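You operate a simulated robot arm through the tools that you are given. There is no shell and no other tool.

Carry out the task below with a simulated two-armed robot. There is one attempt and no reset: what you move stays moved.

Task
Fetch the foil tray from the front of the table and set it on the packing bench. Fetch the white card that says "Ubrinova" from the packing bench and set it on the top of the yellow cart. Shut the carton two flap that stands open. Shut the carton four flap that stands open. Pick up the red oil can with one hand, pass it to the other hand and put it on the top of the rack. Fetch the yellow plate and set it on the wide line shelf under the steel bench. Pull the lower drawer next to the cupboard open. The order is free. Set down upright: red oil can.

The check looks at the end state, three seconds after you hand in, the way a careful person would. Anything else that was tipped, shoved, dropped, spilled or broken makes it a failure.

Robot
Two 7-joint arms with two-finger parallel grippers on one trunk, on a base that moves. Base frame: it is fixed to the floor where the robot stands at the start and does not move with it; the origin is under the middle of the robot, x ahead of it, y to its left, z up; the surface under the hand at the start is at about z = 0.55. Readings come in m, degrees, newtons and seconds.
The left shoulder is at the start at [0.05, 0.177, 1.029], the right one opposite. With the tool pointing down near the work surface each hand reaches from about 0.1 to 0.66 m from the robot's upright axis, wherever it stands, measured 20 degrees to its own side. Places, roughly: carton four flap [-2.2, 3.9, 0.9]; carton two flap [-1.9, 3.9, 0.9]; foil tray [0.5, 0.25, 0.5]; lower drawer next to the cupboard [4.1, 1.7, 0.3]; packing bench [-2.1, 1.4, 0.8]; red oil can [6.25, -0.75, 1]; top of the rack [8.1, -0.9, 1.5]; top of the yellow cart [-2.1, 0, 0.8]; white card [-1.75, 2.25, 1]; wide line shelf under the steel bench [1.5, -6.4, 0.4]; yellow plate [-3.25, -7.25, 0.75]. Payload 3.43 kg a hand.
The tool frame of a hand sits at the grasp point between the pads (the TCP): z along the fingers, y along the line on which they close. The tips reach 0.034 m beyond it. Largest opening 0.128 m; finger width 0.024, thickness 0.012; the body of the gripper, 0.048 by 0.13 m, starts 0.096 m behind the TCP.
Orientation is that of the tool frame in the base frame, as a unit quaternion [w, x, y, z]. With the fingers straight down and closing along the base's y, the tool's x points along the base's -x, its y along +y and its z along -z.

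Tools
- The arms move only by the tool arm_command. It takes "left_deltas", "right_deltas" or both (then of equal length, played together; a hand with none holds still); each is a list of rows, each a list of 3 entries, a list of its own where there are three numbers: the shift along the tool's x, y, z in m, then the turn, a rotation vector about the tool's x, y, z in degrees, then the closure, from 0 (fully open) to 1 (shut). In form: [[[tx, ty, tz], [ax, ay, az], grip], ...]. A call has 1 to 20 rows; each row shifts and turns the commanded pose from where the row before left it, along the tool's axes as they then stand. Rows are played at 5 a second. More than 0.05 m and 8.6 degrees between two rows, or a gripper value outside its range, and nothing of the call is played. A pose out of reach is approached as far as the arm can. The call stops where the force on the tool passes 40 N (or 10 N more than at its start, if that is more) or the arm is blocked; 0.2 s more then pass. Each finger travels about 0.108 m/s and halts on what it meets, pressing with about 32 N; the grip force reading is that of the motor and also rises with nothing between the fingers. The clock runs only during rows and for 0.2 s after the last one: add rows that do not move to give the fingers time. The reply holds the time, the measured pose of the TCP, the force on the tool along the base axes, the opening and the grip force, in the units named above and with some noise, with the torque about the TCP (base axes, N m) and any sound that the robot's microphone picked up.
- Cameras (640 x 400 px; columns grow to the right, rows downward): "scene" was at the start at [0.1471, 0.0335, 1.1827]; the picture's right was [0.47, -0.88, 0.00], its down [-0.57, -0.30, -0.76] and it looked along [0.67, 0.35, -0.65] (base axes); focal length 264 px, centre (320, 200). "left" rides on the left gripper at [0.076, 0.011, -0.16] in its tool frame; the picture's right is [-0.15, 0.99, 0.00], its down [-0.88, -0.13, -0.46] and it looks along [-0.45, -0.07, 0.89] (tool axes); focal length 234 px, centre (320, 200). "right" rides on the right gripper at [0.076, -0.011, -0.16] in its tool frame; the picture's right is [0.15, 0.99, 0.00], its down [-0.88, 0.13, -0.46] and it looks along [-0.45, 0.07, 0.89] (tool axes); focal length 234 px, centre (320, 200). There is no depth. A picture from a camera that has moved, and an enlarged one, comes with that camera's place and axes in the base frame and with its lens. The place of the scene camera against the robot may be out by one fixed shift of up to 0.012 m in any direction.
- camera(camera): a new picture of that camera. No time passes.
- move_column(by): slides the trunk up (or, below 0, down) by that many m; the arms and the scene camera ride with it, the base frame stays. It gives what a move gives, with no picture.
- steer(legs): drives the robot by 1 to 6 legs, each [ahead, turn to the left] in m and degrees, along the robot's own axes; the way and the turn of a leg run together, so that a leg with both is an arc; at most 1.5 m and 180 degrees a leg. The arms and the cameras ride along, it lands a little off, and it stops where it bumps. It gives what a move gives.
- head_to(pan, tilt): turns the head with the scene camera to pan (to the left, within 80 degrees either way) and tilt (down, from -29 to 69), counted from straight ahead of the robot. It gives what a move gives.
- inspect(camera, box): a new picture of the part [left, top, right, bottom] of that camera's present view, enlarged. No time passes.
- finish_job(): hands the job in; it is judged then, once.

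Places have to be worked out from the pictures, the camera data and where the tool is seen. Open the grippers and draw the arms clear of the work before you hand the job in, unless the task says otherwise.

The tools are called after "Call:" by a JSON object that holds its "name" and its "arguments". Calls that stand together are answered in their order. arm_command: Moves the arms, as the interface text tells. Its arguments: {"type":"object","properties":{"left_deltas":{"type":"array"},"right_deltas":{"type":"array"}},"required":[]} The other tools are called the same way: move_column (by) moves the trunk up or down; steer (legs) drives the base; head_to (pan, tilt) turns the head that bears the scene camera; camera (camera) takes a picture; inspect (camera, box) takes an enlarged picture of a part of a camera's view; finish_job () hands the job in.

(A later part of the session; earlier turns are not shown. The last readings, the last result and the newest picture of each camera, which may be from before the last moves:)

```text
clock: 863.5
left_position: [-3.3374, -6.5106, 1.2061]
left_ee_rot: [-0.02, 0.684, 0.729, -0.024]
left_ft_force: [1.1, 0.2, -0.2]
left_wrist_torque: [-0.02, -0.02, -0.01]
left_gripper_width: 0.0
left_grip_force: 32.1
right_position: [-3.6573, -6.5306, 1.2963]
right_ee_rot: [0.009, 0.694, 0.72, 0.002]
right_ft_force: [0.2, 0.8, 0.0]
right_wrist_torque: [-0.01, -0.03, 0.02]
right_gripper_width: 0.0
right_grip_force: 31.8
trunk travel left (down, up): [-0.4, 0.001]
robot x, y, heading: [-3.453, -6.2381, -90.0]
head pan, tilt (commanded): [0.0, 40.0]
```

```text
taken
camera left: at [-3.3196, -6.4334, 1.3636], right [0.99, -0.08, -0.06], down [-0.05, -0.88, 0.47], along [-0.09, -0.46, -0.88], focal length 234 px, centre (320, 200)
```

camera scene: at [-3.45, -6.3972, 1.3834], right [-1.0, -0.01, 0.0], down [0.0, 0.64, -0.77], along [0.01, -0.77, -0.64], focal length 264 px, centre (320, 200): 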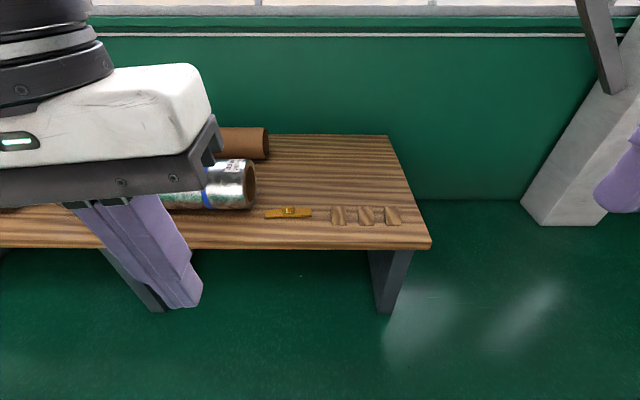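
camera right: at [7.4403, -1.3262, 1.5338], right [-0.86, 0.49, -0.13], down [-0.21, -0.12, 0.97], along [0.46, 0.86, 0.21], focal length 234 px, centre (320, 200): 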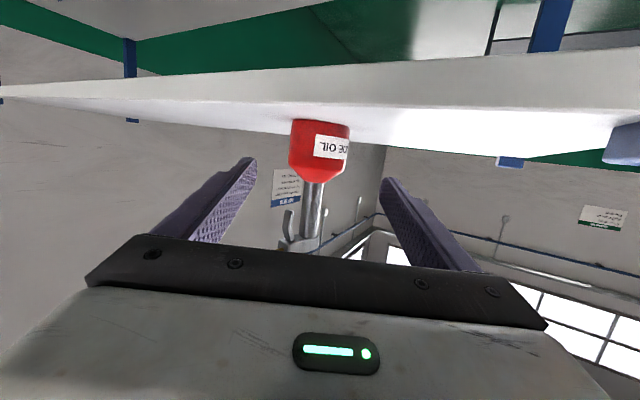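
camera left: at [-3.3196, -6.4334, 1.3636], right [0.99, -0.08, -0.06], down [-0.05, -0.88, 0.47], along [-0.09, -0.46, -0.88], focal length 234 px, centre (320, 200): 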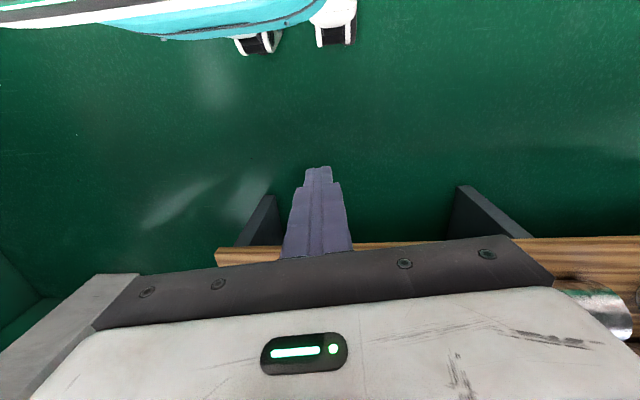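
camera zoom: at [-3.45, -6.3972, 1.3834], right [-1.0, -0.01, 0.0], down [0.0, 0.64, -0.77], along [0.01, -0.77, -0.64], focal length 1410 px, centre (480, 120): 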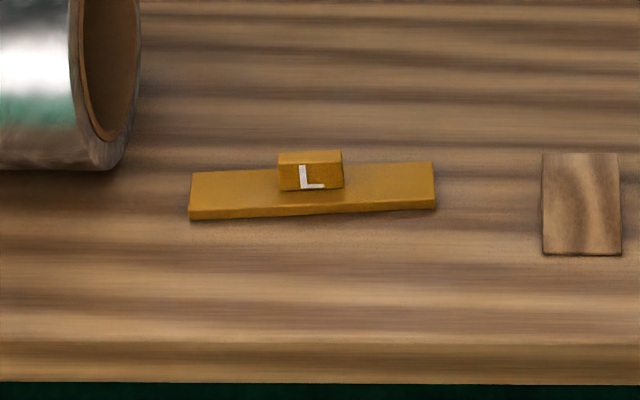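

The yellow plate is a flat bar (~19 cm) with a block "L" on top, at about (-3.317, -7.235), top z≈0.62. The low shelf needs a tilted grip, so I lower the trunk, level and tilt the left hand 55° forward, then drive closer.

Call:
{"name": "move_column", "arguments": {"by": -0.18}}

Call:
{"name": "arm_command", "arguments": {"left_deltas": [[[0, 0, 0], [-3.56, 0, 0], 0.5], [[0, 0, 0], [0, 0, 3.6], 0.4], [[-0.025, 0, 0], [0, -7.86, 0], 0.4], [[-0.0248, 0, 0.0034], [0, -7.86, 0], 0.4], [[-0.0241, 0, 0.0068], [0, -7.86, 0], 0.4], [[-0.0229, 0, 0.01], [0, -7.86, 0], 0.4], [[-0.0213, 0, 0.013], [0, -7.86, 0], 0.4], [[-0.0193, 0, 0.0158], [0, -7.86, 0], 0.4], [[-0.017, 0, 0.0183], [0, -7.86, 0], 0.4], [[0, 0, 0], [0, 0, 0], 0.4]]}}

Call:
{"name": "steer", "arguments": {"legs": [[0.41, 0]]}}

Call:
{"name": "camera", "arguments": {"camera": "scene"}}

Call:
{"name": "camera", "arguments": {"camera": "left"}}

```text
clock: 865.5
left_position: [-3.337, -6.511, 1.0251]
left_ee_rot: [-0.021, 0.684, 0.728, -0.025]
left_ft_force: [1.0, 0.4, 0.2]
left_wrist_torque: [0.01, 0.01, 0.02]
left_gripper_width: 0.0
left_grip_force: 32.2
right_position: [-3.6571, -6.5318, 1.116]
right_ee_rot: [0.008, 0.694, 0.72, 0.002]
right_ft_force: [-0.4, 0.7, 0.4]
right_wrist_torque: [0.02, -0.02, 0.03]
right_gripper_width: 0.0
right_grip_force: 31.5
trunk travel left (down, up): [-0.22, 0.181]
robot x, y, heading: [-3.4531, -6.2387, -89.6]
head pan, tilt (commanded): [0.0, 40.0]
```

```text
clock: 867.7
left_position: [-3.335, -6.6864, 1.0249]
left_ee_rot: [0.328, 0.627, 0.626, -0.329]
left_ft_force: [-0.1, -0.3, 0.4]
left_wrist_torque: [0.01, 0.0, -0.03]
left_gripper_width: 0.077
left_grip_force: 0.0
right_position: [-3.6572, -6.5301, 1.1155]
right_ee_rot: [0.008, 0.694, 0.72, 0.002]
right_ft_force: [1.3, -0.9, -0.4]
right_wrist_torque: [-0.03, 0.0, -0.01]
right_gripper_width: 0.0
right_grip_force: 32.2
trunk travel left (down, up): [-0.22, 0.181]
robot x, y, heading: [-3.4545, -6.2361, -89.6]
head pan, tilt (commanded): [0.0, 40.0]
```

```text
clock: 870.3
left_position: [-3.3331, -7.0984, 1.0247]
left_ee_rot: [0.327, 0.627, 0.627, -0.327]
left_ft_force: [-0.1, -1.1, -0.1]
left_wrist_torque: [0.0, -0.01, 0.02]
left_gripper_width: 0.0769
left_grip_force: 0.0
right_position: [-3.6534, -6.9433, 1.1147]
right_ee_rot: [0.009, 0.694, 0.72, 0.003]
right_ft_force: [0.1, 0.3, -0.3]
right_wrist_torque: [0.03, 0.03, 0.01]
right_gripper_width: 0.0
right_grip_force: 32.0
trunk travel left (down, up): [-0.22, 0.181]
robot x, y, heading: [-3.4528, -6.6472, -89.8]
head pan, tilt (commanded): [0.0, 40.0]
```

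```text
taken
camera scene: at [-3.4471, -6.8098, 1.2033], right [-1.0, -0.01, 0.0], down [0.0, 0.64, -0.77], along [0.01, -0.77, -0.64], focal length 264 px, centre (320, 200)
```

scene: 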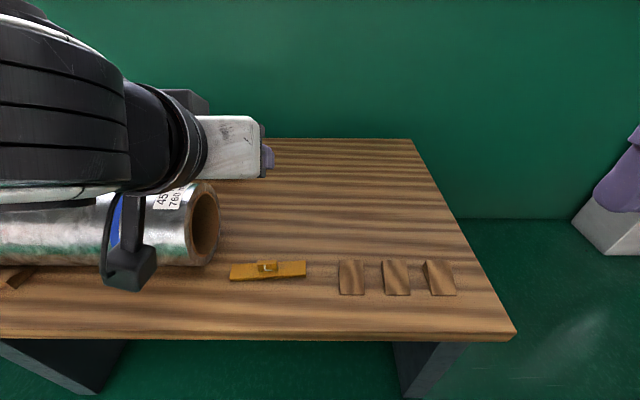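

```text
taken
camera left: at [-3.3216, -6.9238, 1.054], right [0.99, -0.08, 0.12], down [-0.13, -0.13, 0.98], along [-0.07, -0.99, -0.14], focal length 234 px, centre (320, 200)
```

left: 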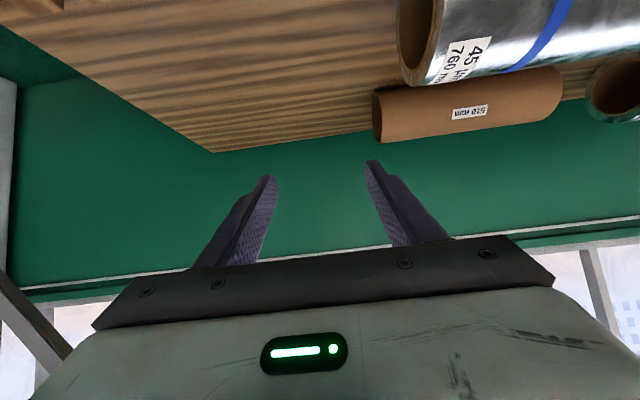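

Orientation is level (closing exactly along x). I lower the left hand to a pre-grasp pose behind the block.

Call:
{"name": "arm_command", "arguments": {"left_deltas": [[[0.0349, 0.0025, 0.0269], [0, 0, 0], 0.4], [[0.0349, 0.0025, 0.0269], [0, 0, 0], 0.4], [[0.0349, 0.0025, 0.0269], [0, 0, 0], 0.4], [[0.0349, 0.0025, 0.0269], [0, 0, 0], 0.4], [[0.0349, 0.0025, 0.0269], [0, 0, 0], 0.4], [[0.0349, 0.0025, 0.0269], [0, 0, 0], 0.4], [[0, 0, 0], [0, 0, 0], 0.4]]}}

Call:
{"name": "camera", "arguments": {"camera": "left"}}

Call:
{"name": "camera", "arguments": {"camera": "scene"}}

```text
clock: 871.9
left_position: [-3.3169, -7.1137, 0.758]
left_ee_rot: [0.328, 0.626, 0.627, -0.327]
left_ft_force: [-0.4, -0.7, 0.1]
left_wrist_torque: [-0.01, -0.01, -0.02]
left_gripper_width: 0.0767
left_grip_force: 0.0
right_position: [-3.6537, -6.9429, 1.1162]
right_ee_rot: [0.008, 0.694, 0.72, 0.001]
right_ft_force: [-0.4, -0.7, -0.1]
right_wrist_torque: [0.0, 0.03, 0.01]
right_gripper_width: 0.0
right_grip_force: 32.0
trunk travel left (down, up): [-0.22, 0.181]
robot x, y, heading: [-3.4491, -6.6464, -89.5]
head pan, tilt (commanded): [0.0, 40.0]
```

```text
taken
camera left: at [-3.3066, -6.9389, 0.7883], right [0.99, -0.08, 0.12], down [-0.13, -0.13, 0.98], along [-0.07, -0.99, -0.14], focal length 234 px, centre (320, 200)
```

left: 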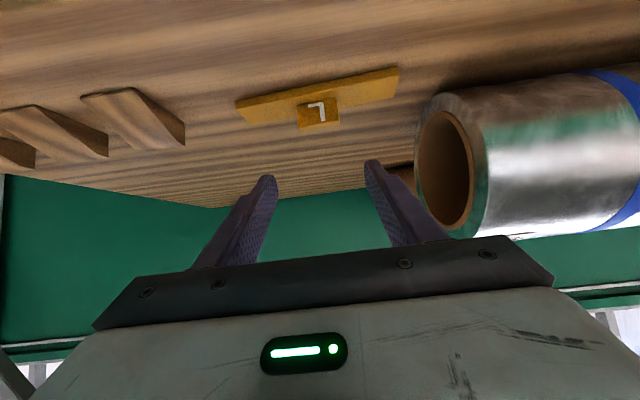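

```text
taken
camera scene: at [-3.4471, -6.8095, 1.2034], right [-1.0, -0.01, 0.0], down [0.0, 0.64, -0.77], along [0.01, -0.77, -0.64], focal length 264 px, centre (320, 200)
```

scene: 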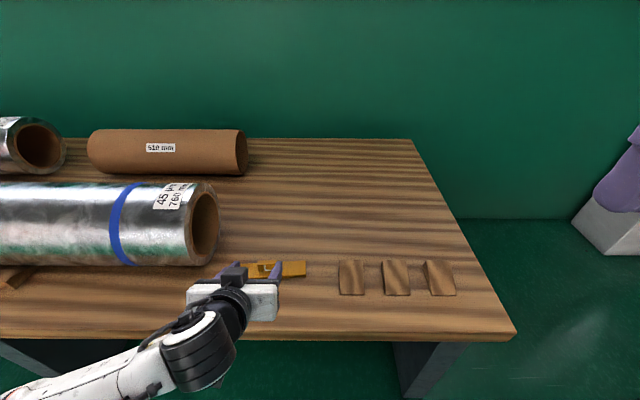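

Alignment in x is right (block at -3.316). I offset perpendicular, then advance along the tool axis toward the block.

Call:
{"name": "arm_command", "arguments": {"left_deltas": [[[0.0336, 0, 0], [0, 0, 0], 0.4], [[0, 0, 0.04], [0, 0, 0], 0.4], [[0, 0, 0.04], [0, 0, 0], 0.4], [[0, 0, 0.035], [0, 0, 0], 0.4], [[0, 0, 0], [0, 0, 0], 0.4]]}}

Call:
{"name": "camera", "arguments": {"camera": "left"}}

Call:
{"name": "inspect", "arguments": {"camera": "scene", "box": [190, 230, 330, 320]}}

```text
clock: 873.1
left_position: [-3.3172, -7.1882, 0.6689]
left_ee_rot: [0.328, 0.627, 0.627, -0.327]
left_ft_force: [0.0, -0.1, 0.9]
left_wrist_torque: [0.06, 0.0, -0.02]
left_gripper_width: 0.077
left_grip_force: 0.1
right_position: [-3.6545, -6.9425, 1.1174]
right_ee_rot: [0.009, 0.694, 0.72, 0.003]
right_ft_force: [-0.6, -0.1, 0.2]
right_wrist_torque: [0.04, -0.01, 0.01]
right_gripper_width: 0.0002
right_grip_force: 31.5
trunk travel left (down, up): [-0.22, 0.181]
robot x, y, heading: [-3.4543, -6.6462, -89.7]
head pan, tilt (commanded): [0.0, 40.0]
```

```text
taken
camera left: at [-3.306, -7.0134, 0.697], right [0.99, -0.08, 0.12], down [-0.13, -0.13, 0.98], along [-0.07, -0.99, -0.14], focal length 234 px, centre (320, 200)
```

left: 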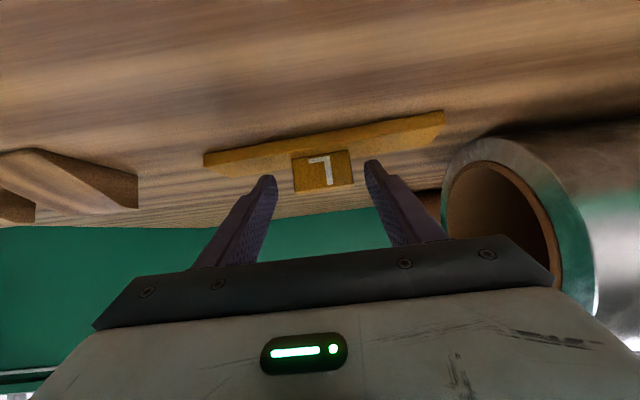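

```text
4.44 times, centred on (260, 275) of scene
camera zoom: at [-3.4471, -6.8096, 1.2033], right [-1.0, -0.01, 0.0], down [0.0, 0.64, -0.77], along [0.01, -0.77, -0.64], focal length 1175 px, centre (587, -133)
```

zoom: 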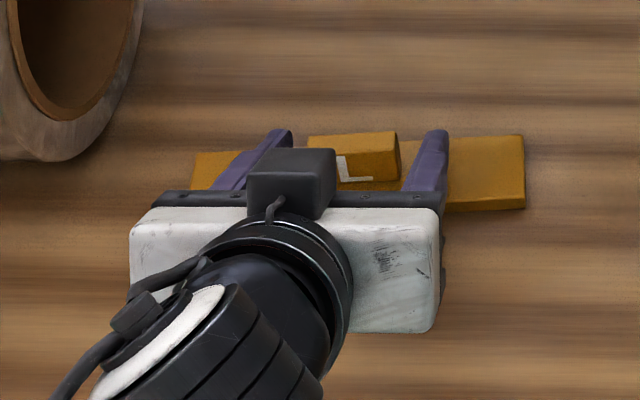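

The fingers straddle the block. I move 1.5 cm further forward horizontally, then lower until the tips just touch, and close.

Call:
{"name": "arm_command", "arguments": {"left_deltas": [[[-0.0086, 0, 0.0123], [0, 0, 0], 0.4], [[0, 0, 0], [0, 0, 0], 0.4]]}}

Call:
{"name": "arm_command", "arguments": {"left_deltas": [[[0.0033, 0, 0.0023], [0, 0, 0], 0.4], [[0, 0, 0], [0, 0, 0], 0.4]]}}

Call:
{"name": "camera", "arguments": {"camera": "left"}}

```text
clock: 873.7
left_position: [-3.3162, -7.2021, 0.6682]
left_ee_rot: [0.328, 0.627, 0.627, -0.327]
left_ft_force: [-0.7, 0.0, -0.2]
left_wrist_torque: [0.01, -0.02, 0.02]
left_gripper_width: 0.0768
left_grip_force: 0.0
right_position: [-3.6543, -6.9435, 1.1151]
right_ee_rot: [0.009, 0.694, 0.72, 0.003]
right_ft_force: [0.8, -0.9, -0.9]
right_wrist_torque: [0.0, 0.0, 0.0]
right_gripper_width: 0.0003
right_grip_force: 31.6
trunk travel left (down, up): [-0.22, 0.181]
robot x, y, heading: [-3.4523, -6.6479, -89.7]
head pan, tilt (commanded): [0.0, 40.0]
```

```text
clock: 874.3
left_position: [-3.3181, -7.2015, 0.6636]
left_ee_rot: [0.328, 0.626, 0.627, -0.328]
left_ft_force: [0.5, 0.0, -0.1]
left_wrist_torque: [0.0, 0.0, 0.0]
left_gripper_width: 0.0768
left_grip_force: 0.1
right_position: [-3.6542, -6.9436, 1.1156]
right_ee_rot: [0.007, 0.694, 0.72, 0.001]
right_ft_force: [0.2, -0.2, 0.8]
right_wrist_torque: [0.0, 0.01, 0.01]
right_gripper_width: 0.0
right_grip_force: 32.3
trunk travel left (down, up): [-0.22, 0.181]
robot x, y, heading: [-3.4512, -6.6481, -89.4]
head pan, tilt (commanded): [0.0, 40.0]
```

```text
taken
camera left: at [-3.3066, -7.0273, 0.6936], right [0.99, -0.08, 0.12], down [-0.13, -0.13, 0.98], along [-0.07, -0.99, -0.14], focal length 234 px, centre (320, 200)
```

left: 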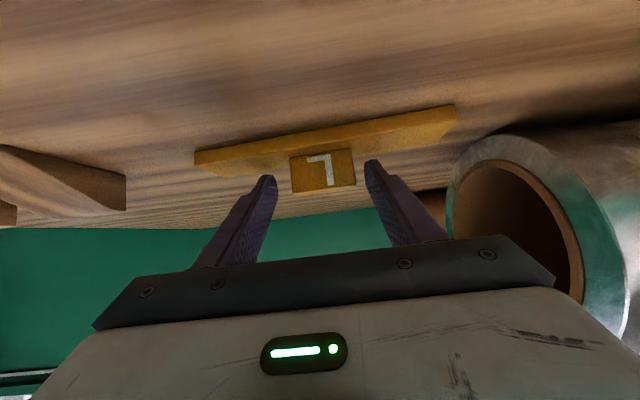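

Call:
{"name": "arm_command", "arguments": {"left_deltas": [[[0.0033, 0, 0.0023], [0, 0, 0], 0.4], [[0, 0, 0], [0, 0, 0], 0.4]]}}

Call:
{"name": "arm_command", "arguments": {"left_deltas": [[[0.0033, 0, 0.0023], [0, 0, 0], 0.4], [[0, 0, 0], [0, 0, 0], 0.4]]}}

Call:
{"name": "arm_command", "arguments": {"left_deltas": [[[0.0033, 0, 0.0023], [0, 0, 0], 0.4], [[0, 0, 0], [0, 0, 0], 0.4]]}}

```text
clock: 874.9
left_position: [-3.3183, -7.2009, 0.6612]
left_ee_rot: [0.33, 0.625, 0.627, -0.329]
left_ft_force: [0.9, 1.3, 5.0]
left_wrist_torque: [-0.08, 0.01, 0.01]
left_gripper_width: 0.0767
left_grip_force: 0.0
right_position: [-3.6549, -6.9426, 1.116]
right_ee_rot: [0.009, 0.694, 0.72, 0.003]
right_ft_force: [1.1, -0.1, 0.3]
right_wrist_torque: [-0.03, 0.02, 0.0]
right_gripper_width: 0.0002
right_grip_force: 32.5
trunk travel left (down, up): [-0.22, 0.181]
robot x, y, heading: [-3.4536, -6.6498, -89.8]
head pan, tilt (commanded): [0.0, 40.0]
```

```text
clock: 875.5
left_position: [-3.3179, -7.2025, 0.6613]
left_ee_rot: [0.331, 0.625, 0.625, -0.331]
left_ft_force: [3.0, 3.7, 21.2]
left_wrist_torque: [-0.35, -0.11, 0.07]
left_gripper_width: 0.0772
left_grip_force: 0.0
right_position: [-3.6548, -6.9423, 1.1166]
right_ee_rot: [0.009, 0.694, 0.72, 0.002]
right_ft_force: [-0.4, 0.0, 0.2]
right_wrist_torque: [0.02, 0.01, 0.01]
right_gripper_width: 0.0
right_grip_force: 31.2
trunk travel left (down, up): [-0.22, 0.181]
robot x, y, heading: [-3.4559, -6.647, -89.6]
head pan, tilt (commanded): [0.0, 40.0]
```

```text
clock: 876.1
left_position: [-3.3194, -7.2026, 0.6596]
left_ee_rot: [0.333, 0.623, 0.624, -0.333]
left_ft_force: [5.6, 4.3, 32.0]
left_wrist_torque: [-0.59, -0.26, 0.17]
left_gripper_width: 0.0766
left_grip_force: 0.1
right_position: [-3.6554, -6.9404, 1.1163]
right_ee_rot: [0.01, 0.695, 0.719, 0.002]
right_ft_force: [-0.2, 0.6, 0.1]
right_wrist_torque: [0.0, -0.01, 0.0]
right_gripper_width: 0.0003
right_grip_force: 32.1
trunk travel left (down, up): [-0.22, 0.181]
robot x, y, heading: [-3.4518, -6.6472, -89.7]
head pan, tilt (commanded): [0.0, 40.0]
```

Contact with the plate at tip z≈0.632. I raise ~1 cm of command (to just above contact) and close on the block.

Call:
{"name": "arm_command", "arguments": {"left_deltas": [[[-0.0088, 0, -0.0061], [0, 0, 0], 0.4], [[0, 0, 0], [0, 0, 0], 0.45], [[0, 0, 0], [0, 0, 0], 0.55], [[0, 0, 0], [0, 0, 0], 0.65], [[0, 0, 0], [0, 0, 0], 0.8], [[0, 0, 0], [0, 0, 0], 1.0], [[0, 0, 0], [0, 0, 0], 1.0]]}}

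Call:
{"name": "camera", "arguments": {"camera": "left"}}

```text
clock: 877.7
left_position: [-3.3173, -7.2003, 0.6619]
left_ee_rot: [0.328, 0.626, 0.628, -0.326]
left_ft_force: [0.1, 0.4, -0.3]
left_wrist_torque: [0.02, 0.04, 0.0]
left_gripper_width: 0.0495
left_grip_force: 31.8
right_position: [-3.6537, -6.9427, 1.115]
right_ee_rot: [0.008, 0.694, 0.72, 0.003]
right_ft_force: [0.3, -0.4, -0.4]
right_wrist_torque: [0.02, 0.0, 0.0]
right_gripper_width: 0.0
right_grip_force: 32.2
trunk travel left (down, up): [-0.22, 0.181]
robot x, y, heading: [-3.45, -6.6476, -89.8]
head pan, tilt (commanded): [0.0, 40.0]
```

```text
taken
camera left: at [-3.3056, -7.0262, 0.6913], right [0.99, -0.08, 0.12], down [-0.13, -0.13, 0.98], along [-0.07, -0.99, -0.14], focal length 234 px, centre (320, 200)
```

left: 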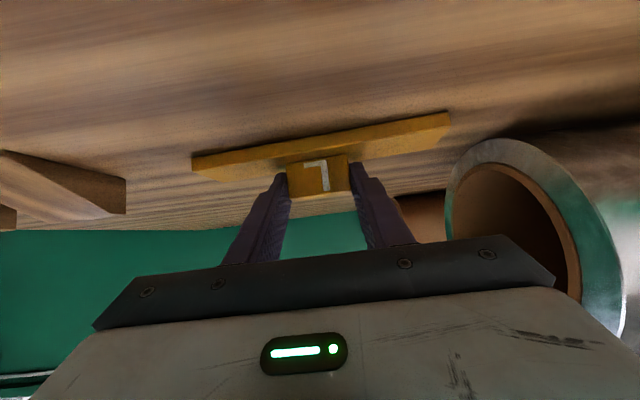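

The block is gripped (49.5 mm). I lift and check.

Call:
{"name": "arm_command", "arguments": {"left_deltas": [[[-0.0123, 0, -0.0086], [0, 0, 0], 1.0], [[-0.0246, 0, -0.0172], [0, 0, 0], 1.0], [[-0.0328, 0, -0.0229], [0, 0, 0], 1.0], [[-0.0328, 0, -0.0229], [0, 0, 0], 1.0], [[0, 0, 0], [0, 0, 0], 1.0]]}}

Call:
{"name": "camera", "arguments": {"camera": "left"}}

Call:
{"name": "camera", "arguments": {"camera": "scene"}}

```text
clock: 878.9
left_position: [-3.3184, -7.2005, 0.7873]
left_ee_rot: [0.328, 0.626, 0.626, -0.328]
left_ft_force: [0.6, -0.1, -1.5]
left_wrist_torque: [-0.01, -0.02, 0.02]
left_gripper_width: 0.0498
left_grip_force: 32.0
right_position: [-3.6537, -6.9432, 1.1158]
right_ee_rot: [0.009, 0.694, 0.72, 0.003]
right_ft_force: [-0.2, -0.4, -1.4]
right_wrist_torque: [-0.01, -0.06, -0.03]
right_gripper_width: 0.0
right_grip_force: 32.2
trunk travel left (down, up): [-0.22, 0.181]
robot x, y, heading: [-3.4477, -6.6491, -89.8]
head pan, tilt (commanded): [0.0, 40.0]
```

```text
taken
camera left: at [-3.3064, -7.0258, 0.817], right [0.99, -0.08, 0.12], down [-0.13, -0.13, 0.98], along [-0.07, -0.99, -0.14], focal length 234 px, centre (320, 200)
```

left: 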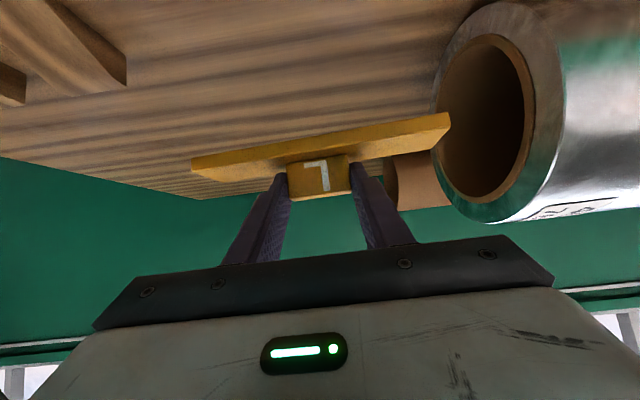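

```text
taken
camera scene: at [-3.447, -6.8096, 1.2033], right [-1.0, -0.01, 0.0], down [0.0, 0.64, -0.77], along [0.01, -0.77, -0.64], focal length 264 px, centre (320, 200)
```

scene: 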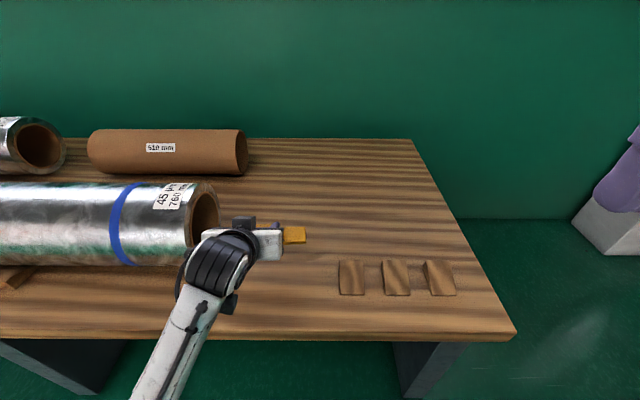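

The plate is held firmly. I raise it a little more, back away from the desk and turn east to find the steel bench.

Call:
{"name": "arm_command", "arguments": {"left_deltas": [[[-0.0328, 0, -0.0229], [0, 0, 0], 1.0], [[-0.0328, 0, -0.0229], [0, 0, 0], 1.0], [[-0.0328, 0, -0.0229], [0, 0, 0], 1.0], [[0, 0, 0], [0, 0, 0], 1.0]]}}

Call:
{"name": "steer", "arguments": {"legs": [[-0.6, 0], [0, 90]]}}

Call:
{"name": "head_to", "arguments": {"pan": 0, "tilt": 12}}

Call:
{"name": "camera", "arguments": {"camera": "scene"}}

```text
clock: 879.9
left_position: [-3.3208, -7.1993, 0.9101]
left_ee_rot: [0.328, 0.626, 0.627, -0.327]
left_ft_force: [0.2, 0.0, -1.9]
left_wrist_torque: [-0.01, 0.04, -0.01]
left_gripper_width: 0.0496
left_grip_force: 32.4
right_position: [-3.6538, -6.9427, 1.1154]
right_ee_rot: [0.009, 0.694, 0.72, 0.002]
right_ft_force: [0.2, -0.3, 0.7]
right_wrist_torque: [0.01, -0.01, -0.01]
right_gripper_width: 0.0
right_grip_force: 32.7
trunk travel left (down, up): [-0.22, 0.181]
robot x, y, heading: [-3.455, -6.6515, -89.5]
head pan, tilt (commanded): [0.0, 40.0]
```

```text
clock: 887.1
left_position: [-2.9046, -5.9085, 0.9097]
left_ee_rot: [0.463, -0.005, 0.886, 0.002]
left_ft_force: [-0.1, 0.0, -1.2]
left_wrist_torque: [-0.05, 0.04, -0.03]
left_gripper_width: 0.0497
left_grip_force: 32.5
right_position: [-3.1584, -6.2452, 1.1158]
right_ee_rot: [0.004, -0.023, 1.0, 0.008]
right_ft_force: [0.3, -0.1, 0.5]
right_wrist_torque: [0.0, 0.0, 0.01]
right_gripper_width: 0.0
right_grip_force: 32.1
trunk travel left (down, up): [-0.22, 0.181]
robot x, y, heading: [-3.4555, -6.0426, 0.8]
head pan, tilt (commanded): [0.0, 40.0]
```

```text
clock: 888.1
left_position: [-2.9049, -5.9097, 0.9093]
left_ee_rot: [0.463, -0.004, 0.886, 0.002]
left_ft_force: [0.6, -0.2, -1.4]
left_wrist_torque: [0.01, 0.0, -0.01]
left_gripper_width: 0.0493
left_grip_force: 32.5
right_position: [-3.1586, -6.245, 1.1177]
right_ee_rot: [0.004, -0.022, 1.0, 0.008]
right_ft_force: [-1.3, -0.2, 0.2]
right_wrist_torque: [-0.03, -0.01, -0.03]
right_gripper_width: 0.0
right_grip_force: 32.3
trunk travel left (down, up): [-0.22, 0.181]
robot x, y, heading: [-3.4534, -6.0459, 0.8]
head pan, tilt (commanded): [0.0, 12.0]
```

```text
taken
camera scene: at [-3.2898, -6.0474, 1.2477], right [0.02, -1.0, 0.0], down [-0.21, 0.0, -0.98], along [0.98, 0.02, -0.21], focal length 264 px, centre (320, 200)
```

scene: 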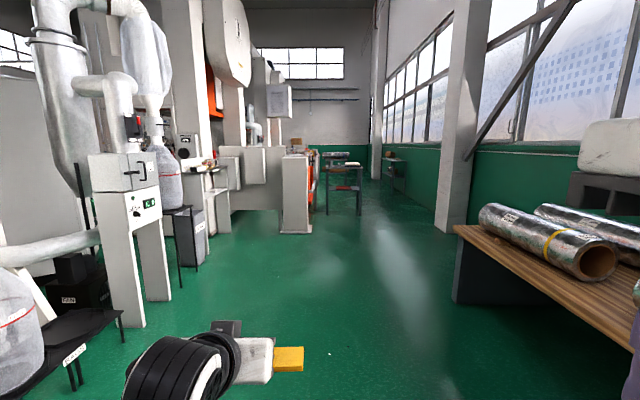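

Corridor is free; the steel bench is ahead at about (1.4, -6.4). I drive 2.9 m east and look at it.

Call:
{"name": "steer", "arguments": {"legs": [[0, -4], [1.45, 0], [1.45, 0]]}}

Call:
{"name": "head_to", "arguments": {"pan": 0, "tilt": 18}}

Call:
{"name": "camera", "arguments": {"camera": "scene"}}

Call:
{"name": "inspect", "arguments": {"camera": "scene", "box": [260, 130, 460, 290]}}

```text
clock: 902.5
left_position: [-0.0048, -6.1349, 0.9082]
left_ee_rot: [0.463, 0.033, 0.885, -0.018]
left_ft_force: [-0.1, -0.7, -1.3]
left_wrist_torque: [-0.05, 0.02, 0.0]
left_gripper_width: 0.0494
left_grip_force: 32.0
right_position: [-0.2872, -6.4481, 1.1163]
right_ee_rot: [0.004, 0.019, 1.0, 0.007]
right_ft_force: [0.0, -0.2, -0.6]
right_wrist_torque: [0.01, -0.02, -0.01]
right_gripper_width: 0.0
right_grip_force: 32.1
trunk travel left (down, up): [-0.22, 0.181]
robot x, y, heading: [-0.5671, -6.2197, -3.7]
head pan, tilt (commanded): [0.0, 12.0]
```

```text
clock: 903.2
left_position: [-0.0066, -6.1344, 0.9089]
left_ee_rot: [0.462, 0.032, 0.886, -0.016]
left_ft_force: [-0.3, 1.2, -0.1]
left_wrist_torque: [-0.01, -0.01, -0.04]
left_gripper_width: 0.0493
left_grip_force: 31.8
right_position: [-0.2873, -6.4481, 1.1155]
right_ee_rot: [0.004, 0.018, 1.0, 0.008]
right_ft_force: [-0.3, 0.3, 0.4]
right_wrist_torque: [0.0, -0.01, 0.01]
right_gripper_width: 0.0
right_grip_force: 31.8
trunk travel left (down, up): [-0.22, 0.181]
robot x, y, heading: [-0.5683, -6.2244, -4.2]
head pan, tilt (commanded): [0.0, 18.0]
```

```text
taken
camera scene: at [-0.4005, -6.2389, 1.238], right [-0.07, -1.0, 0.0], down [-0.31, 0.02, -0.95], along [0.95, -0.07, -0.31], focal length 264 px, centre (320, 200)
```

scene: 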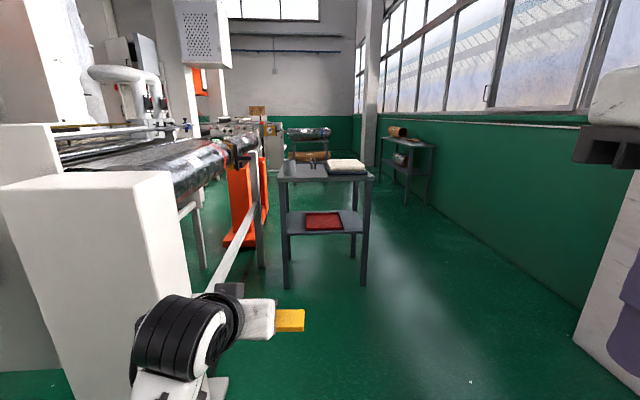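

```text
2.50 times, centred on (360, 210) of scene
camera zoom: at [-0.4005, -6.2389, 1.238], right [-0.07, -1.0, 0.0], down [-0.31, 0.02, -0.95], along [0.95, -0.07, -0.31], focal length 661 px, centre (220, 175)
```

zoom: 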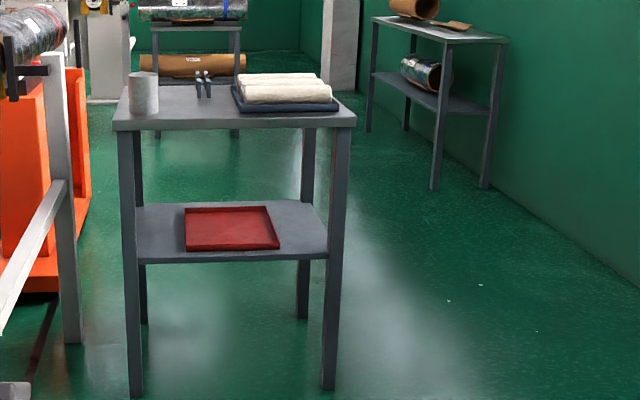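

The steel bench's lower shelf (z≈0.43, x 1.29–1.69, y -6.70…-6.11) holds a red tray in the middle; the free strip on its south side (y -6.70…-6.57) suits the plate laid along x. I drive to the south side, (1.45, -7.35), and face north.

Call:
{"name": "steer", "arguments": {"legs": [[0, -25], [1.15, 0], [1.15, 0], [0, 118]]}}

Call:
{"name": "head_to", "arguments": {"pan": 0, "tilt": 40}}

Call:
{"name": "camera", "arguments": {"camera": "scene"}}

Call:
{"name": "camera", "arguments": {"camera": "left"}}

```text
clock: 920.7
left_position: [1.3219, -6.749, 0.9077]
left_ee_rot: [-0.325, 0.633, -0.621, -0.33]
left_ft_force: [-0.6, -0.2, -1.2]
left_wrist_torque: [-0.02, -0.04, -0.01]
left_gripper_width: 0.0494
left_grip_force: 31.7
right_position: [1.6601, -6.9994, 1.1163]
right_ee_rot: [0.003, 0.727, -0.687, -0.008]
right_ft_force: [-0.5, -0.2, 0.7]
right_wrist_torque: [0.0, 0.02, -0.02]
right_gripper_width: 0.0003
right_grip_force: 32.4
trunk travel left (down, up): [-0.22, 0.181]
robot x, y, heading: [1.4619, -7.2945, 91.7]
head pan, tilt (commanded): [0.0, 18.0]
```

```text
clock: 921.6
left_position: [1.3212, -6.7495, 0.9086]
left_ee_rot: [-0.325, 0.632, -0.621, -0.331]
left_ft_force: [0.0, -0.3, -1.6]
left_wrist_torque: [-0.01, 0.02, 0.02]
left_gripper_width: 0.0489
left_grip_force: 32.1
right_position: [1.66, -6.998, 1.1154]
right_ee_rot: [0.003, 0.727, -0.686, -0.009]
right_ft_force: [0.5, -0.4, 0.0]
right_wrist_torque: [-0.02, 0.03, -0.04]
right_gripper_width: 0.0001
right_grip_force: 32.3
trunk travel left (down, up): [-0.22, 0.181]
robot x, y, heading: [1.4601, -7.2989, 91.4]
head pan, tilt (commanded): [0.0, 40.0]
```

```text
taken
camera scene: at [1.46, -7.1486, 1.2034], right [1.0, 0.03, 0.0], down [0.02, -0.64, -0.77], along [-0.02, 0.77, -0.64], focal length 264 px, centre (320, 200)
```

scene: 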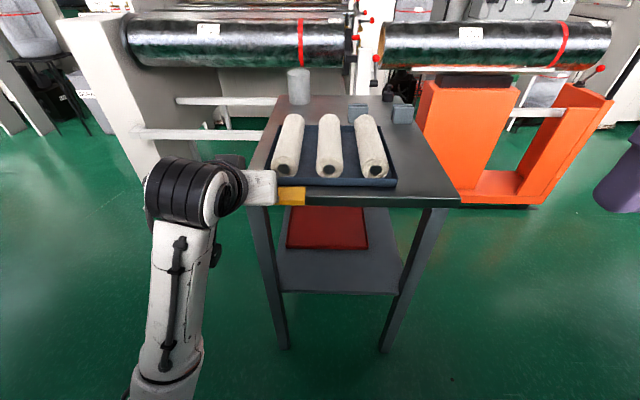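

```text
taken
camera left: at [1.3142, -6.9239, 0.9379], right [-0.99, 0.06, 0.12], down [0.13, 0.13, 0.98], along [0.05, 0.99, -0.14], focal length 234 px, centre (320, 200)
```

left: 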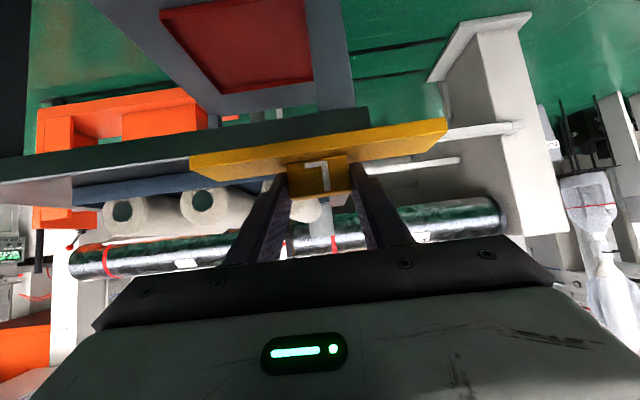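

I need the hand below the bench top before approaching. I back up, lower the trunk by 0.2 m, and shift the robot ~0.2 m east so that the left hand lines up with the free shelf strip.

Call:
{"name": "steer", "arguments": {"legs": [[-0.33, 0]]}}

Call:
{"name": "move_column", "arguments": {"by": -0.2}}

Call:
{"name": "steer", "arguments": {"legs": [[0, -33], [0.32, 0], [0, 31.6]]}}

Call:
{"name": "camera", "arguments": {"camera": "scene"}}

Call:
{"name": "camera", "arguments": {"camera": "left"}}

```text
clock: 923.7
left_position: [1.3317, -7.0783, 0.9085]
left_ee_rot: [-0.325, 0.633, -0.621, -0.33]
left_ft_force: [0.2, 0.2, -1.7]
left_wrist_torque: [-0.03, 0.03, -0.02]
left_gripper_width: 0.0493
left_grip_force: 31.9
right_position: [1.6691, -7.3295, 1.1147]
right_ee_rot: [0.002, 0.727, -0.687, -0.009]
right_ft_force: [0.4, -0.6, -0.1]
right_wrist_torque: [0.02, 0.01, -0.04]
right_gripper_width: 0.0
right_grip_force: 32.6
trunk travel left (down, up): [-0.22, 0.181]
robot x, y, heading: [1.4714, -7.6302, 91.6]
head pan, tilt (commanded): [0.0, 40.0]
```

```text
clock: 925.9
left_position: [1.331, -7.0787, 0.7087]
left_ee_rot: [-0.325, 0.632, -0.622, -0.329]
left_ft_force: [0.1, -0.1, -1.5]
left_wrist_torque: [-0.03, 0.01, 0.01]
left_gripper_width: 0.0494
left_grip_force: 32.1
right_position: [1.6693, -7.3298, 0.9143]
right_ee_rot: [0.003, 0.726, -0.688, -0.008]
right_ft_force: [-0.4, 0.6, -0.3]
right_wrist_torque: [0.02, 0.04, 0.02]
right_gripper_width: 0.0
right_grip_force: 31.6
trunk travel left (down, up): [-0.02, 0.381]
robot x, y, heading: [1.4703, -7.6291, 91.5]
head pan, tilt (commanded): [0.0, 40.0]
```

```text
clock: 931.2
left_position: [1.527, -6.8028, 0.7089]
left_ee_rot: [0.332, -0.618, 0.635, 0.324]
left_ft_force: [-0.1, 0.0, -1.7]
left_wrist_torque: [0.01, 0.01, -0.01]
left_gripper_width: 0.0494
left_grip_force: 32.2
right_position: [1.8515, -7.0692, 0.9152]
right_ee_rot: [0.003, 0.71, -0.704, -0.01]
right_ft_force: [-0.4, 0.5, 0.0]
right_wrist_torque: [-0.01, -0.01, -0.01]
right_gripper_width: 0.0
right_grip_force: 31.9
trunk travel left (down, up): [-0.02, 0.381]
robot x, y, heading: [1.6406, -7.3566, 88.9]
head pan, tilt (commanded): [0.0, 40.0]
```

```text
taken
camera scene: at [1.6457, -7.2088, 1.0033], right [1.0, -0.02, 0.0], down [-0.01, -0.64, -0.77], along [0.02, 0.77, -0.64], focal length 264 px, centre (320, 200)
```

scene: 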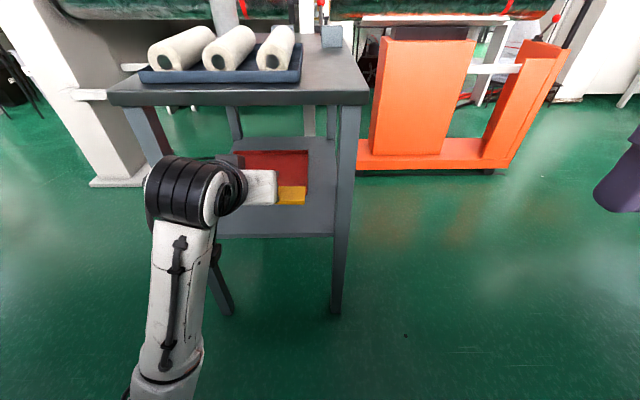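

```text
taken
camera left: at [1.5105, -6.9775, 0.7379], right [-0.99, 0.11, 0.12], down [0.13, 0.13, 0.98], along [0.09, 0.99, -0.14], focal length 234 px, centre (320, 200)
```

left: 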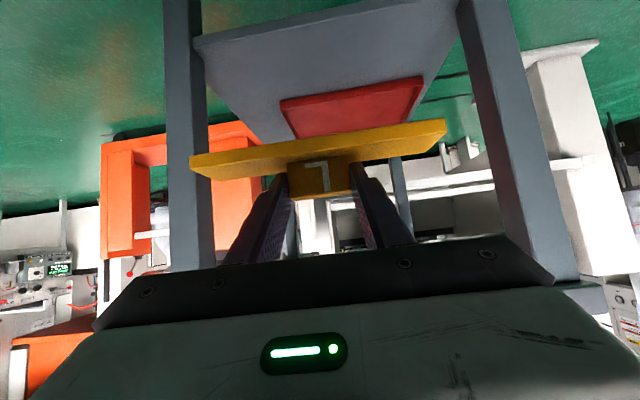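

The wrist view is ideal: legs' inner faces at x≈1.335 and 1.684, the red tray's south edge at y≈-6.53. I lower the hand to z≈0.52 outside the bench, then move it in under the top.

Call:
{"name": "arm_command", "arguments": {"left_deltas": [[[0.0311, 0.0024, 0.0215], [0, 0, 0], 1.0], [[0.0311, 0.0024, 0.0215], [0, 0, 0], 1.0], [[0.0311, 0.0024, 0.0215], [0, 0, 0], 1.0], [[0.0311, 0.0024, 0.0215], [0, 0, 0], 1.0], [[0.0311, 0.0024, 0.0215], [0, 0, 0], 1.0], [[0, 0, 0], [0, 0, 0], 1.0]]}}

Call:
{"name": "camera", "arguments": {"camera": "left"}}

Call:
{"name": "camera", "arguments": {"camera": "scene"}}

```text
clock: 932.3
left_position: [1.5237, -6.76, 0.6554]
left_ee_rot: [0.398, -0.586, 0.597, 0.376]
left_ft_force: [-0.4, -0.9, -0.7]
left_wrist_torque: [-0.04, 0.0, 0.03]
left_gripper_width: 0.0495
left_grip_force: 32.3
right_position: [1.8553, -7.0751, 0.9203]
right_ee_rot: [0.002, 0.711, -0.703, -0.015]
right_ft_force: [-0.2, 0.8, 0.7]
right_wrist_torque: [0.0, 0.03, 0.03]
right_gripper_width: 0.0
right_grip_force: 31.9
trunk travel left (down, up): [-0.02, 0.381]
robot x, y, heading: [1.6399, -7.3536, 89.0]
head pan, tilt (commanded): [0.0, 40.0]
stopped in row 5 (left hand): the arm was blocked; the commanded pose is now the measured one
```

```text
taken
camera left: at [1.5079, -6.9366, 0.6497], right [-0.99, 0.09, 0.12], down [0.11, -0.07, 0.99], along [0.1, 0.99, 0.06], focal length 234 px, centre (320, 200)
```

left: 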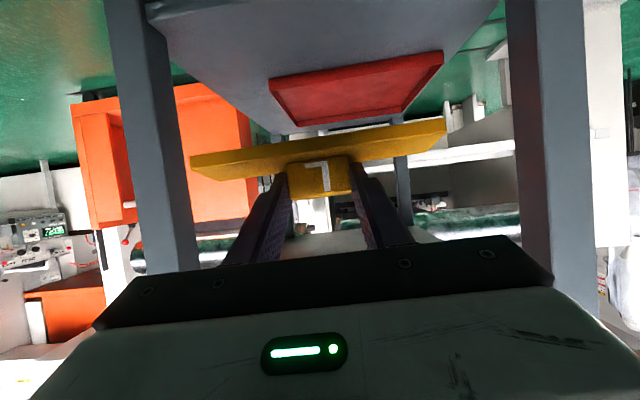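

```text
taken
camera scene: at [1.6502, -7.2156, 1.0085], right [1.0, -0.02, -0.01], down [-0.02, -0.64, -0.77], along [0.01, 0.77, -0.64], focal length 264 px, centre (320, 200)
```

scene: 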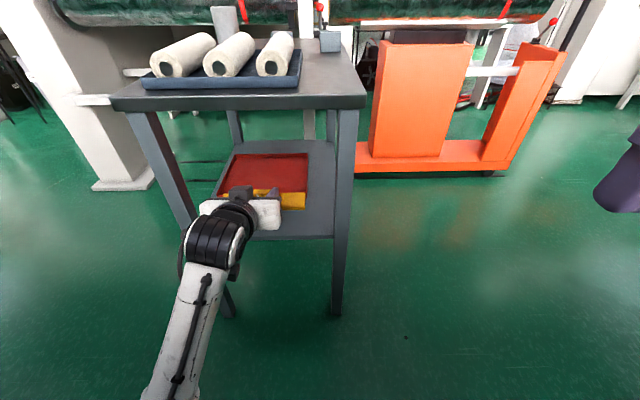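

The arm was blocked (elbow too low with the trunk down). I back off slightly, raise the trunk 13 cm, and re-level the hand's tilt.

Call:
{"name": "steer", "arguments": {"legs": [[-0.1, 0]]}}

Call:
{"name": "move_column", "arguments": {"by": 0.13}}

Call:
{"name": "arm_command", "arguments": {"left_deltas": [[[0, 0, 0], [0, 5.5, 0], 1.0], [[0, 0, 0], [0, 5.5, 0], 1.0], [[0, 0, 0], [0, 0, 0], 1.0]]}}

Call:
{"name": "camera", "arguments": {"camera": "scene"}}

```text
clock: 933.4
left_position: [1.5229, -6.8626, 0.6557]
left_ee_rot: [0.396, -0.587, 0.597, 0.377]
left_ft_force: [-0.4, 0.3, -1.0]
left_wrist_torque: [-0.04, 0.0, 0.0]
left_gripper_width: 0.0495
left_grip_force: 31.8
right_position: [1.8547, -7.1742, 0.9204]
right_ee_rot: [0.004, 0.711, -0.703, -0.014]
right_ft_force: [0.5, 0.5, 0.0]
right_wrist_torque: [0.02, -0.02, 0.01]
right_gripper_width: 0.0003
right_grip_force: 32.2
trunk travel left (down, up): [-0.02, 0.381]
robot x, y, heading: [1.6368, -7.4589, 88.8]
head pan, tilt (commanded): [0.0, 40.0]
```

```text
clock: 935.0
left_position: [1.5189, -6.8568, 0.7745]
left_ee_rot: [0.397, -0.589, 0.598, 0.371]
left_ft_force: [0.7, -0.6, -1.1]
left_wrist_torque: [0.03, -0.01, 0.03]
left_gripper_width: 0.0496
left_grip_force: 31.6
right_position: [1.8493, -7.1693, 1.0454]
right_ee_rot: [0.002, 0.711, -0.703, -0.008]
right_ft_force: [0.1, -0.6, 0.7]
right_wrist_torque: [-0.05, 0.03, -0.03]
right_gripper_width: 0.0
right_grip_force: 32.2
trunk travel left (down, up): [-0.15, 0.251]
robot x, y, heading: [1.6374, -7.4601, 88.6]
head pan, tilt (commanded): [0.0, 40.0]
```

```text
clock: 935.8
left_position: [1.5204, -6.8577, 0.7765]
left_ee_rot: [0.338, -0.623, 0.632, 0.314]
left_ft_force: [0.5, 0.3, -1.2]
left_wrist_torque: [0.01, 0.03, -0.03]
left_gripper_width: 0.0493
left_grip_force: 32.5
right_position: [1.8505, -7.17, 1.0464]
right_ee_rot: [0.002, 0.711, -0.703, -0.007]
right_ft_force: [-0.2, 0.2, -0.3]
right_wrist_torque: [0.01, -0.03, -0.02]
right_gripper_width: 0.0001
right_grip_force: 31.9
trunk travel left (down, up): [-0.15, 0.251]
robot x, y, heading: [1.6378, -7.4597, 88.8]
head pan, tilt (commanded): [0.0, 40.0]
```

```text
taken
camera scene: at [1.6436, -7.3095, 1.1333], right [1.0, -0.02, 0.0], down [-0.01, -0.64, -0.77], along [0.01, 0.77, -0.64], focal length 264 px, centre (320, 200)
```

scene: 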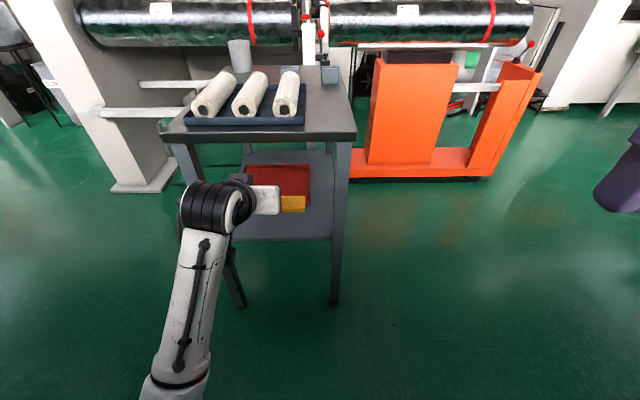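

Now I lower the hand to z≈0.53 here, just outside the bench.

Call:
{"name": "arm_command", "arguments": {"left_deltas": [[[0.0341, 0, 0.024], [0, 0, 0], 1.0], [[0.0341, 0, 0.024], [0, 0, 0], 1.0], [[0.0341, 0, 0.024], [0, 0, 0], 1.0], [[0.0341, 0, 0.024], [0, 0, 0], 1.0], [[0.0341, 0, 0.024], [0, 0, 0], 1.0], [[0.0341, 0, 0.024], [0, 0, 0], 1.0], [[0, 0, 0], [0, 0, 0], 1.0]]}}

Call:
{"name": "camera", "arguments": {"camera": "left"}}

Call:
{"name": "camera", "arguments": {"camera": "scene"}}

```text
clock: 937.1
left_position: [1.5134, -6.8027, 0.6414]
left_ee_rot: [0.376, -0.594, 0.61, 0.365]
left_ft_force: [-0.8, -0.5, 0.1]
left_wrist_torque: [-0.03, 0.0, 0.0]
left_gripper_width: 0.0493
left_grip_force: 31.8
right_position: [1.8498, -7.1683, 1.0454]
right_ee_rot: [0.003, 0.711, -0.703, -0.008]
right_ft_force: [-0.1, -0.7, 1.0]
right_wrist_torque: [0.01, 0.0, -0.01]
right_gripper_width: 0.0003
right_grip_force: 32.6
trunk travel left (down, up): [-0.15, 0.251]
robot x, y, heading: [1.6405, -7.4605, 88.8]
head pan, tilt (commanded): [0.0, 40.0]
stopped in row 6 (left hand): the arm was blocked; the commanded pose is now the measured one
```

```text
taken
camera left: at [1.4975, -6.9794, 0.6467], right [-0.99, 0.09, 0.13], down [0.13, -0.01, 0.99], along [0.09, 1.0, 0.0], focal length 234 px, centre (320, 200)
```

left: 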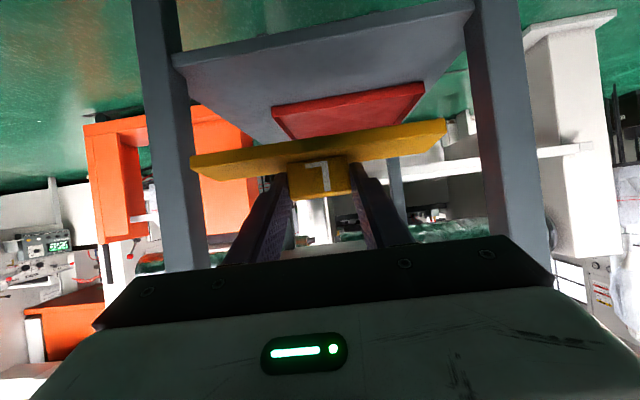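

```text
taken
camera scene: at [1.6437, -7.3097, 1.1334], right [1.0, -0.02, 0.0], down [-0.01, -0.64, -0.77], along [0.01, 0.77, -0.64], focal length 264 px, centre (320, 200)
```

scene: 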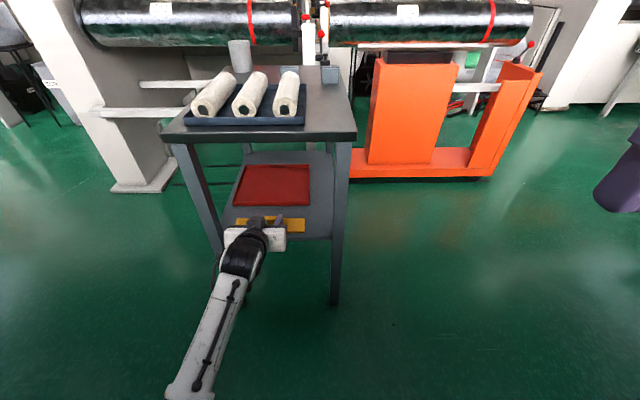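

The elbow meets the robot's own base when the trunk is low. With a higher trunk the arm is straighter, so I raise the trunk 12 cm and lower the hand again.

Call:
{"name": "move_column", "arguments": {"by": 0.12}}

Call:
{"name": "arm_command", "arguments": {"left_deltas": [[[0, 0, 0], [0, 4.5, 0], 1.0], [[0, 0, 0], [0, 4.5, 0], 1.0], [[0.0341, 0, 0.024], [0, 0, 0], 1.0], [[0.0341, 0, 0.024], [0, 0, 0], 1.0], [[0.0341, 0, 0.024], [0, 0, 0], 1.0], [[0.0341, 0, 0.024], [0, 0, 0], 1.0], [[0, 0, 0], [0, 0, 0], 1.0]]}}

Call:
{"name": "camera", "arguments": {"camera": "scene"}}

```text
clock: 938.6
left_position: [1.5137, -6.8032, 0.7619]
left_ee_rot: [0.377, -0.594, 0.61, 0.365]
left_ft_force: [0.3, -0.2, -1.7]
left_wrist_torque: [-0.04, 0.0, 0.03]
left_gripper_width: 0.0492
left_grip_force: 32.1
right_position: [1.8507, -7.1695, 1.165]
right_ee_rot: [0.003, 0.711, -0.703, -0.008]
right_ft_force: [0.5, -0.5, -0.1]
right_wrist_torque: [-0.04, 0.0, -0.02]
right_gripper_width: 0.0
right_grip_force: 32.0
trunk travel left (down, up): [-0.27, 0.131]
robot x, y, heading: [1.6379, -7.4582, 88.8]
head pan, tilt (commanded): [0.0, 40.0]
```

```text
clock: 940.2
left_position: [1.5154, -6.806, 0.5939]
left_ee_rot: [0.327, -0.621, 0.637, 0.317]
left_ft_force: [0.6, -0.2, -0.7]
left_wrist_torque: [0.0, -0.02, 0.0]
left_gripper_width: 0.0492
left_grip_force: 32.0
right_position: [1.8503, -7.1684, 1.166]
right_ee_rot: [0.003, 0.711, -0.704, -0.008]
right_ft_force: [0.5, 0.1, -0.7]
right_wrist_torque: [0.02, 0.04, -0.03]
right_gripper_width: 0.0
right_grip_force: 31.8
trunk travel left (down, up): [-0.27, 0.131]
robot x, y, heading: [1.6355, -7.4537, 89.2]
head pan, tilt (commanded): [0.0, 40.0]
```

```text
taken
camera scene: at [1.6436, -7.3095, 1.2533], right [1.0, -0.02, 0.0], down [-0.01, -0.64, -0.77], along [0.01, 0.77, -0.64], focal length 264 px, centre (320, 200)
```

scene: 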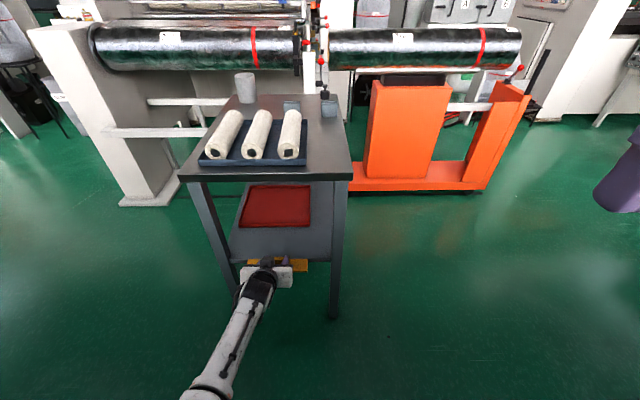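

That works. I lower a further 7 cm to z≈0.52 and check the wrist view.

Call:
{"name": "arm_command", "arguments": {"left_deltas": [[[0.0287, 0, 0.0202], [0, 0, 0], 1.0], [[0.0287, 0, 0.0202], [0, 0, 0], 1.0], [[0, 0, 0], [0, 0, 0], 1.0]]}}

Call:
{"name": "camera", "arguments": {"camera": "left"}}

```text
clock: 941.0
left_position: [1.5108, -6.8074, 0.5268]
left_ee_rot: [0.325, -0.62, 0.64, 0.315]
left_ft_force: [-0.2, 0.3, -0.9]
left_wrist_torque: [-0.01, -0.03, -0.01]
left_gripper_width: 0.0495
left_grip_force: 32.0
left hand out of reach, approached as far as the arm can: row 2
right_position: [1.8494, -7.1692, 1.1655]
right_ee_rot: [0.003, 0.711, -0.703, -0.008]
right_ft_force: [0.1, 0.1, 0.6]
right_wrist_torque: [0.0, 0.0, 0.01]
right_gripper_width: 0.0002
right_grip_force: 32.0
trunk travel left (down, up): [-0.27, 0.131]
robot x, y, heading: [1.6371, -7.4598, 88.8]
head pan, tilt (commanded): [0.0, 40.0]
```

```text
taken
camera left: at [1.4942, -6.9815, 0.5602], right [-0.99, 0.12, 0.12], down [0.13, 0.15, 0.98], along [0.1, 0.98, -0.16], focal length 234 px, centre (320, 200)
```

left: 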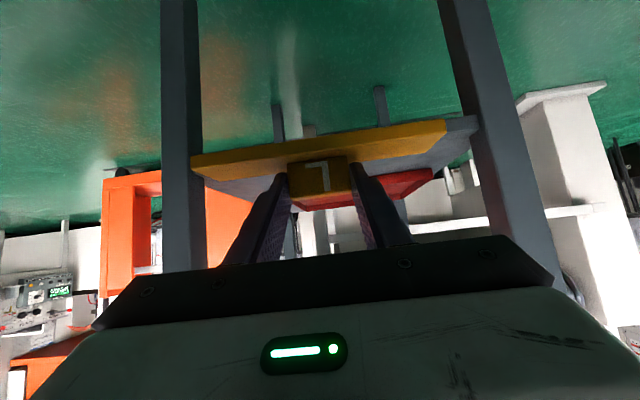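

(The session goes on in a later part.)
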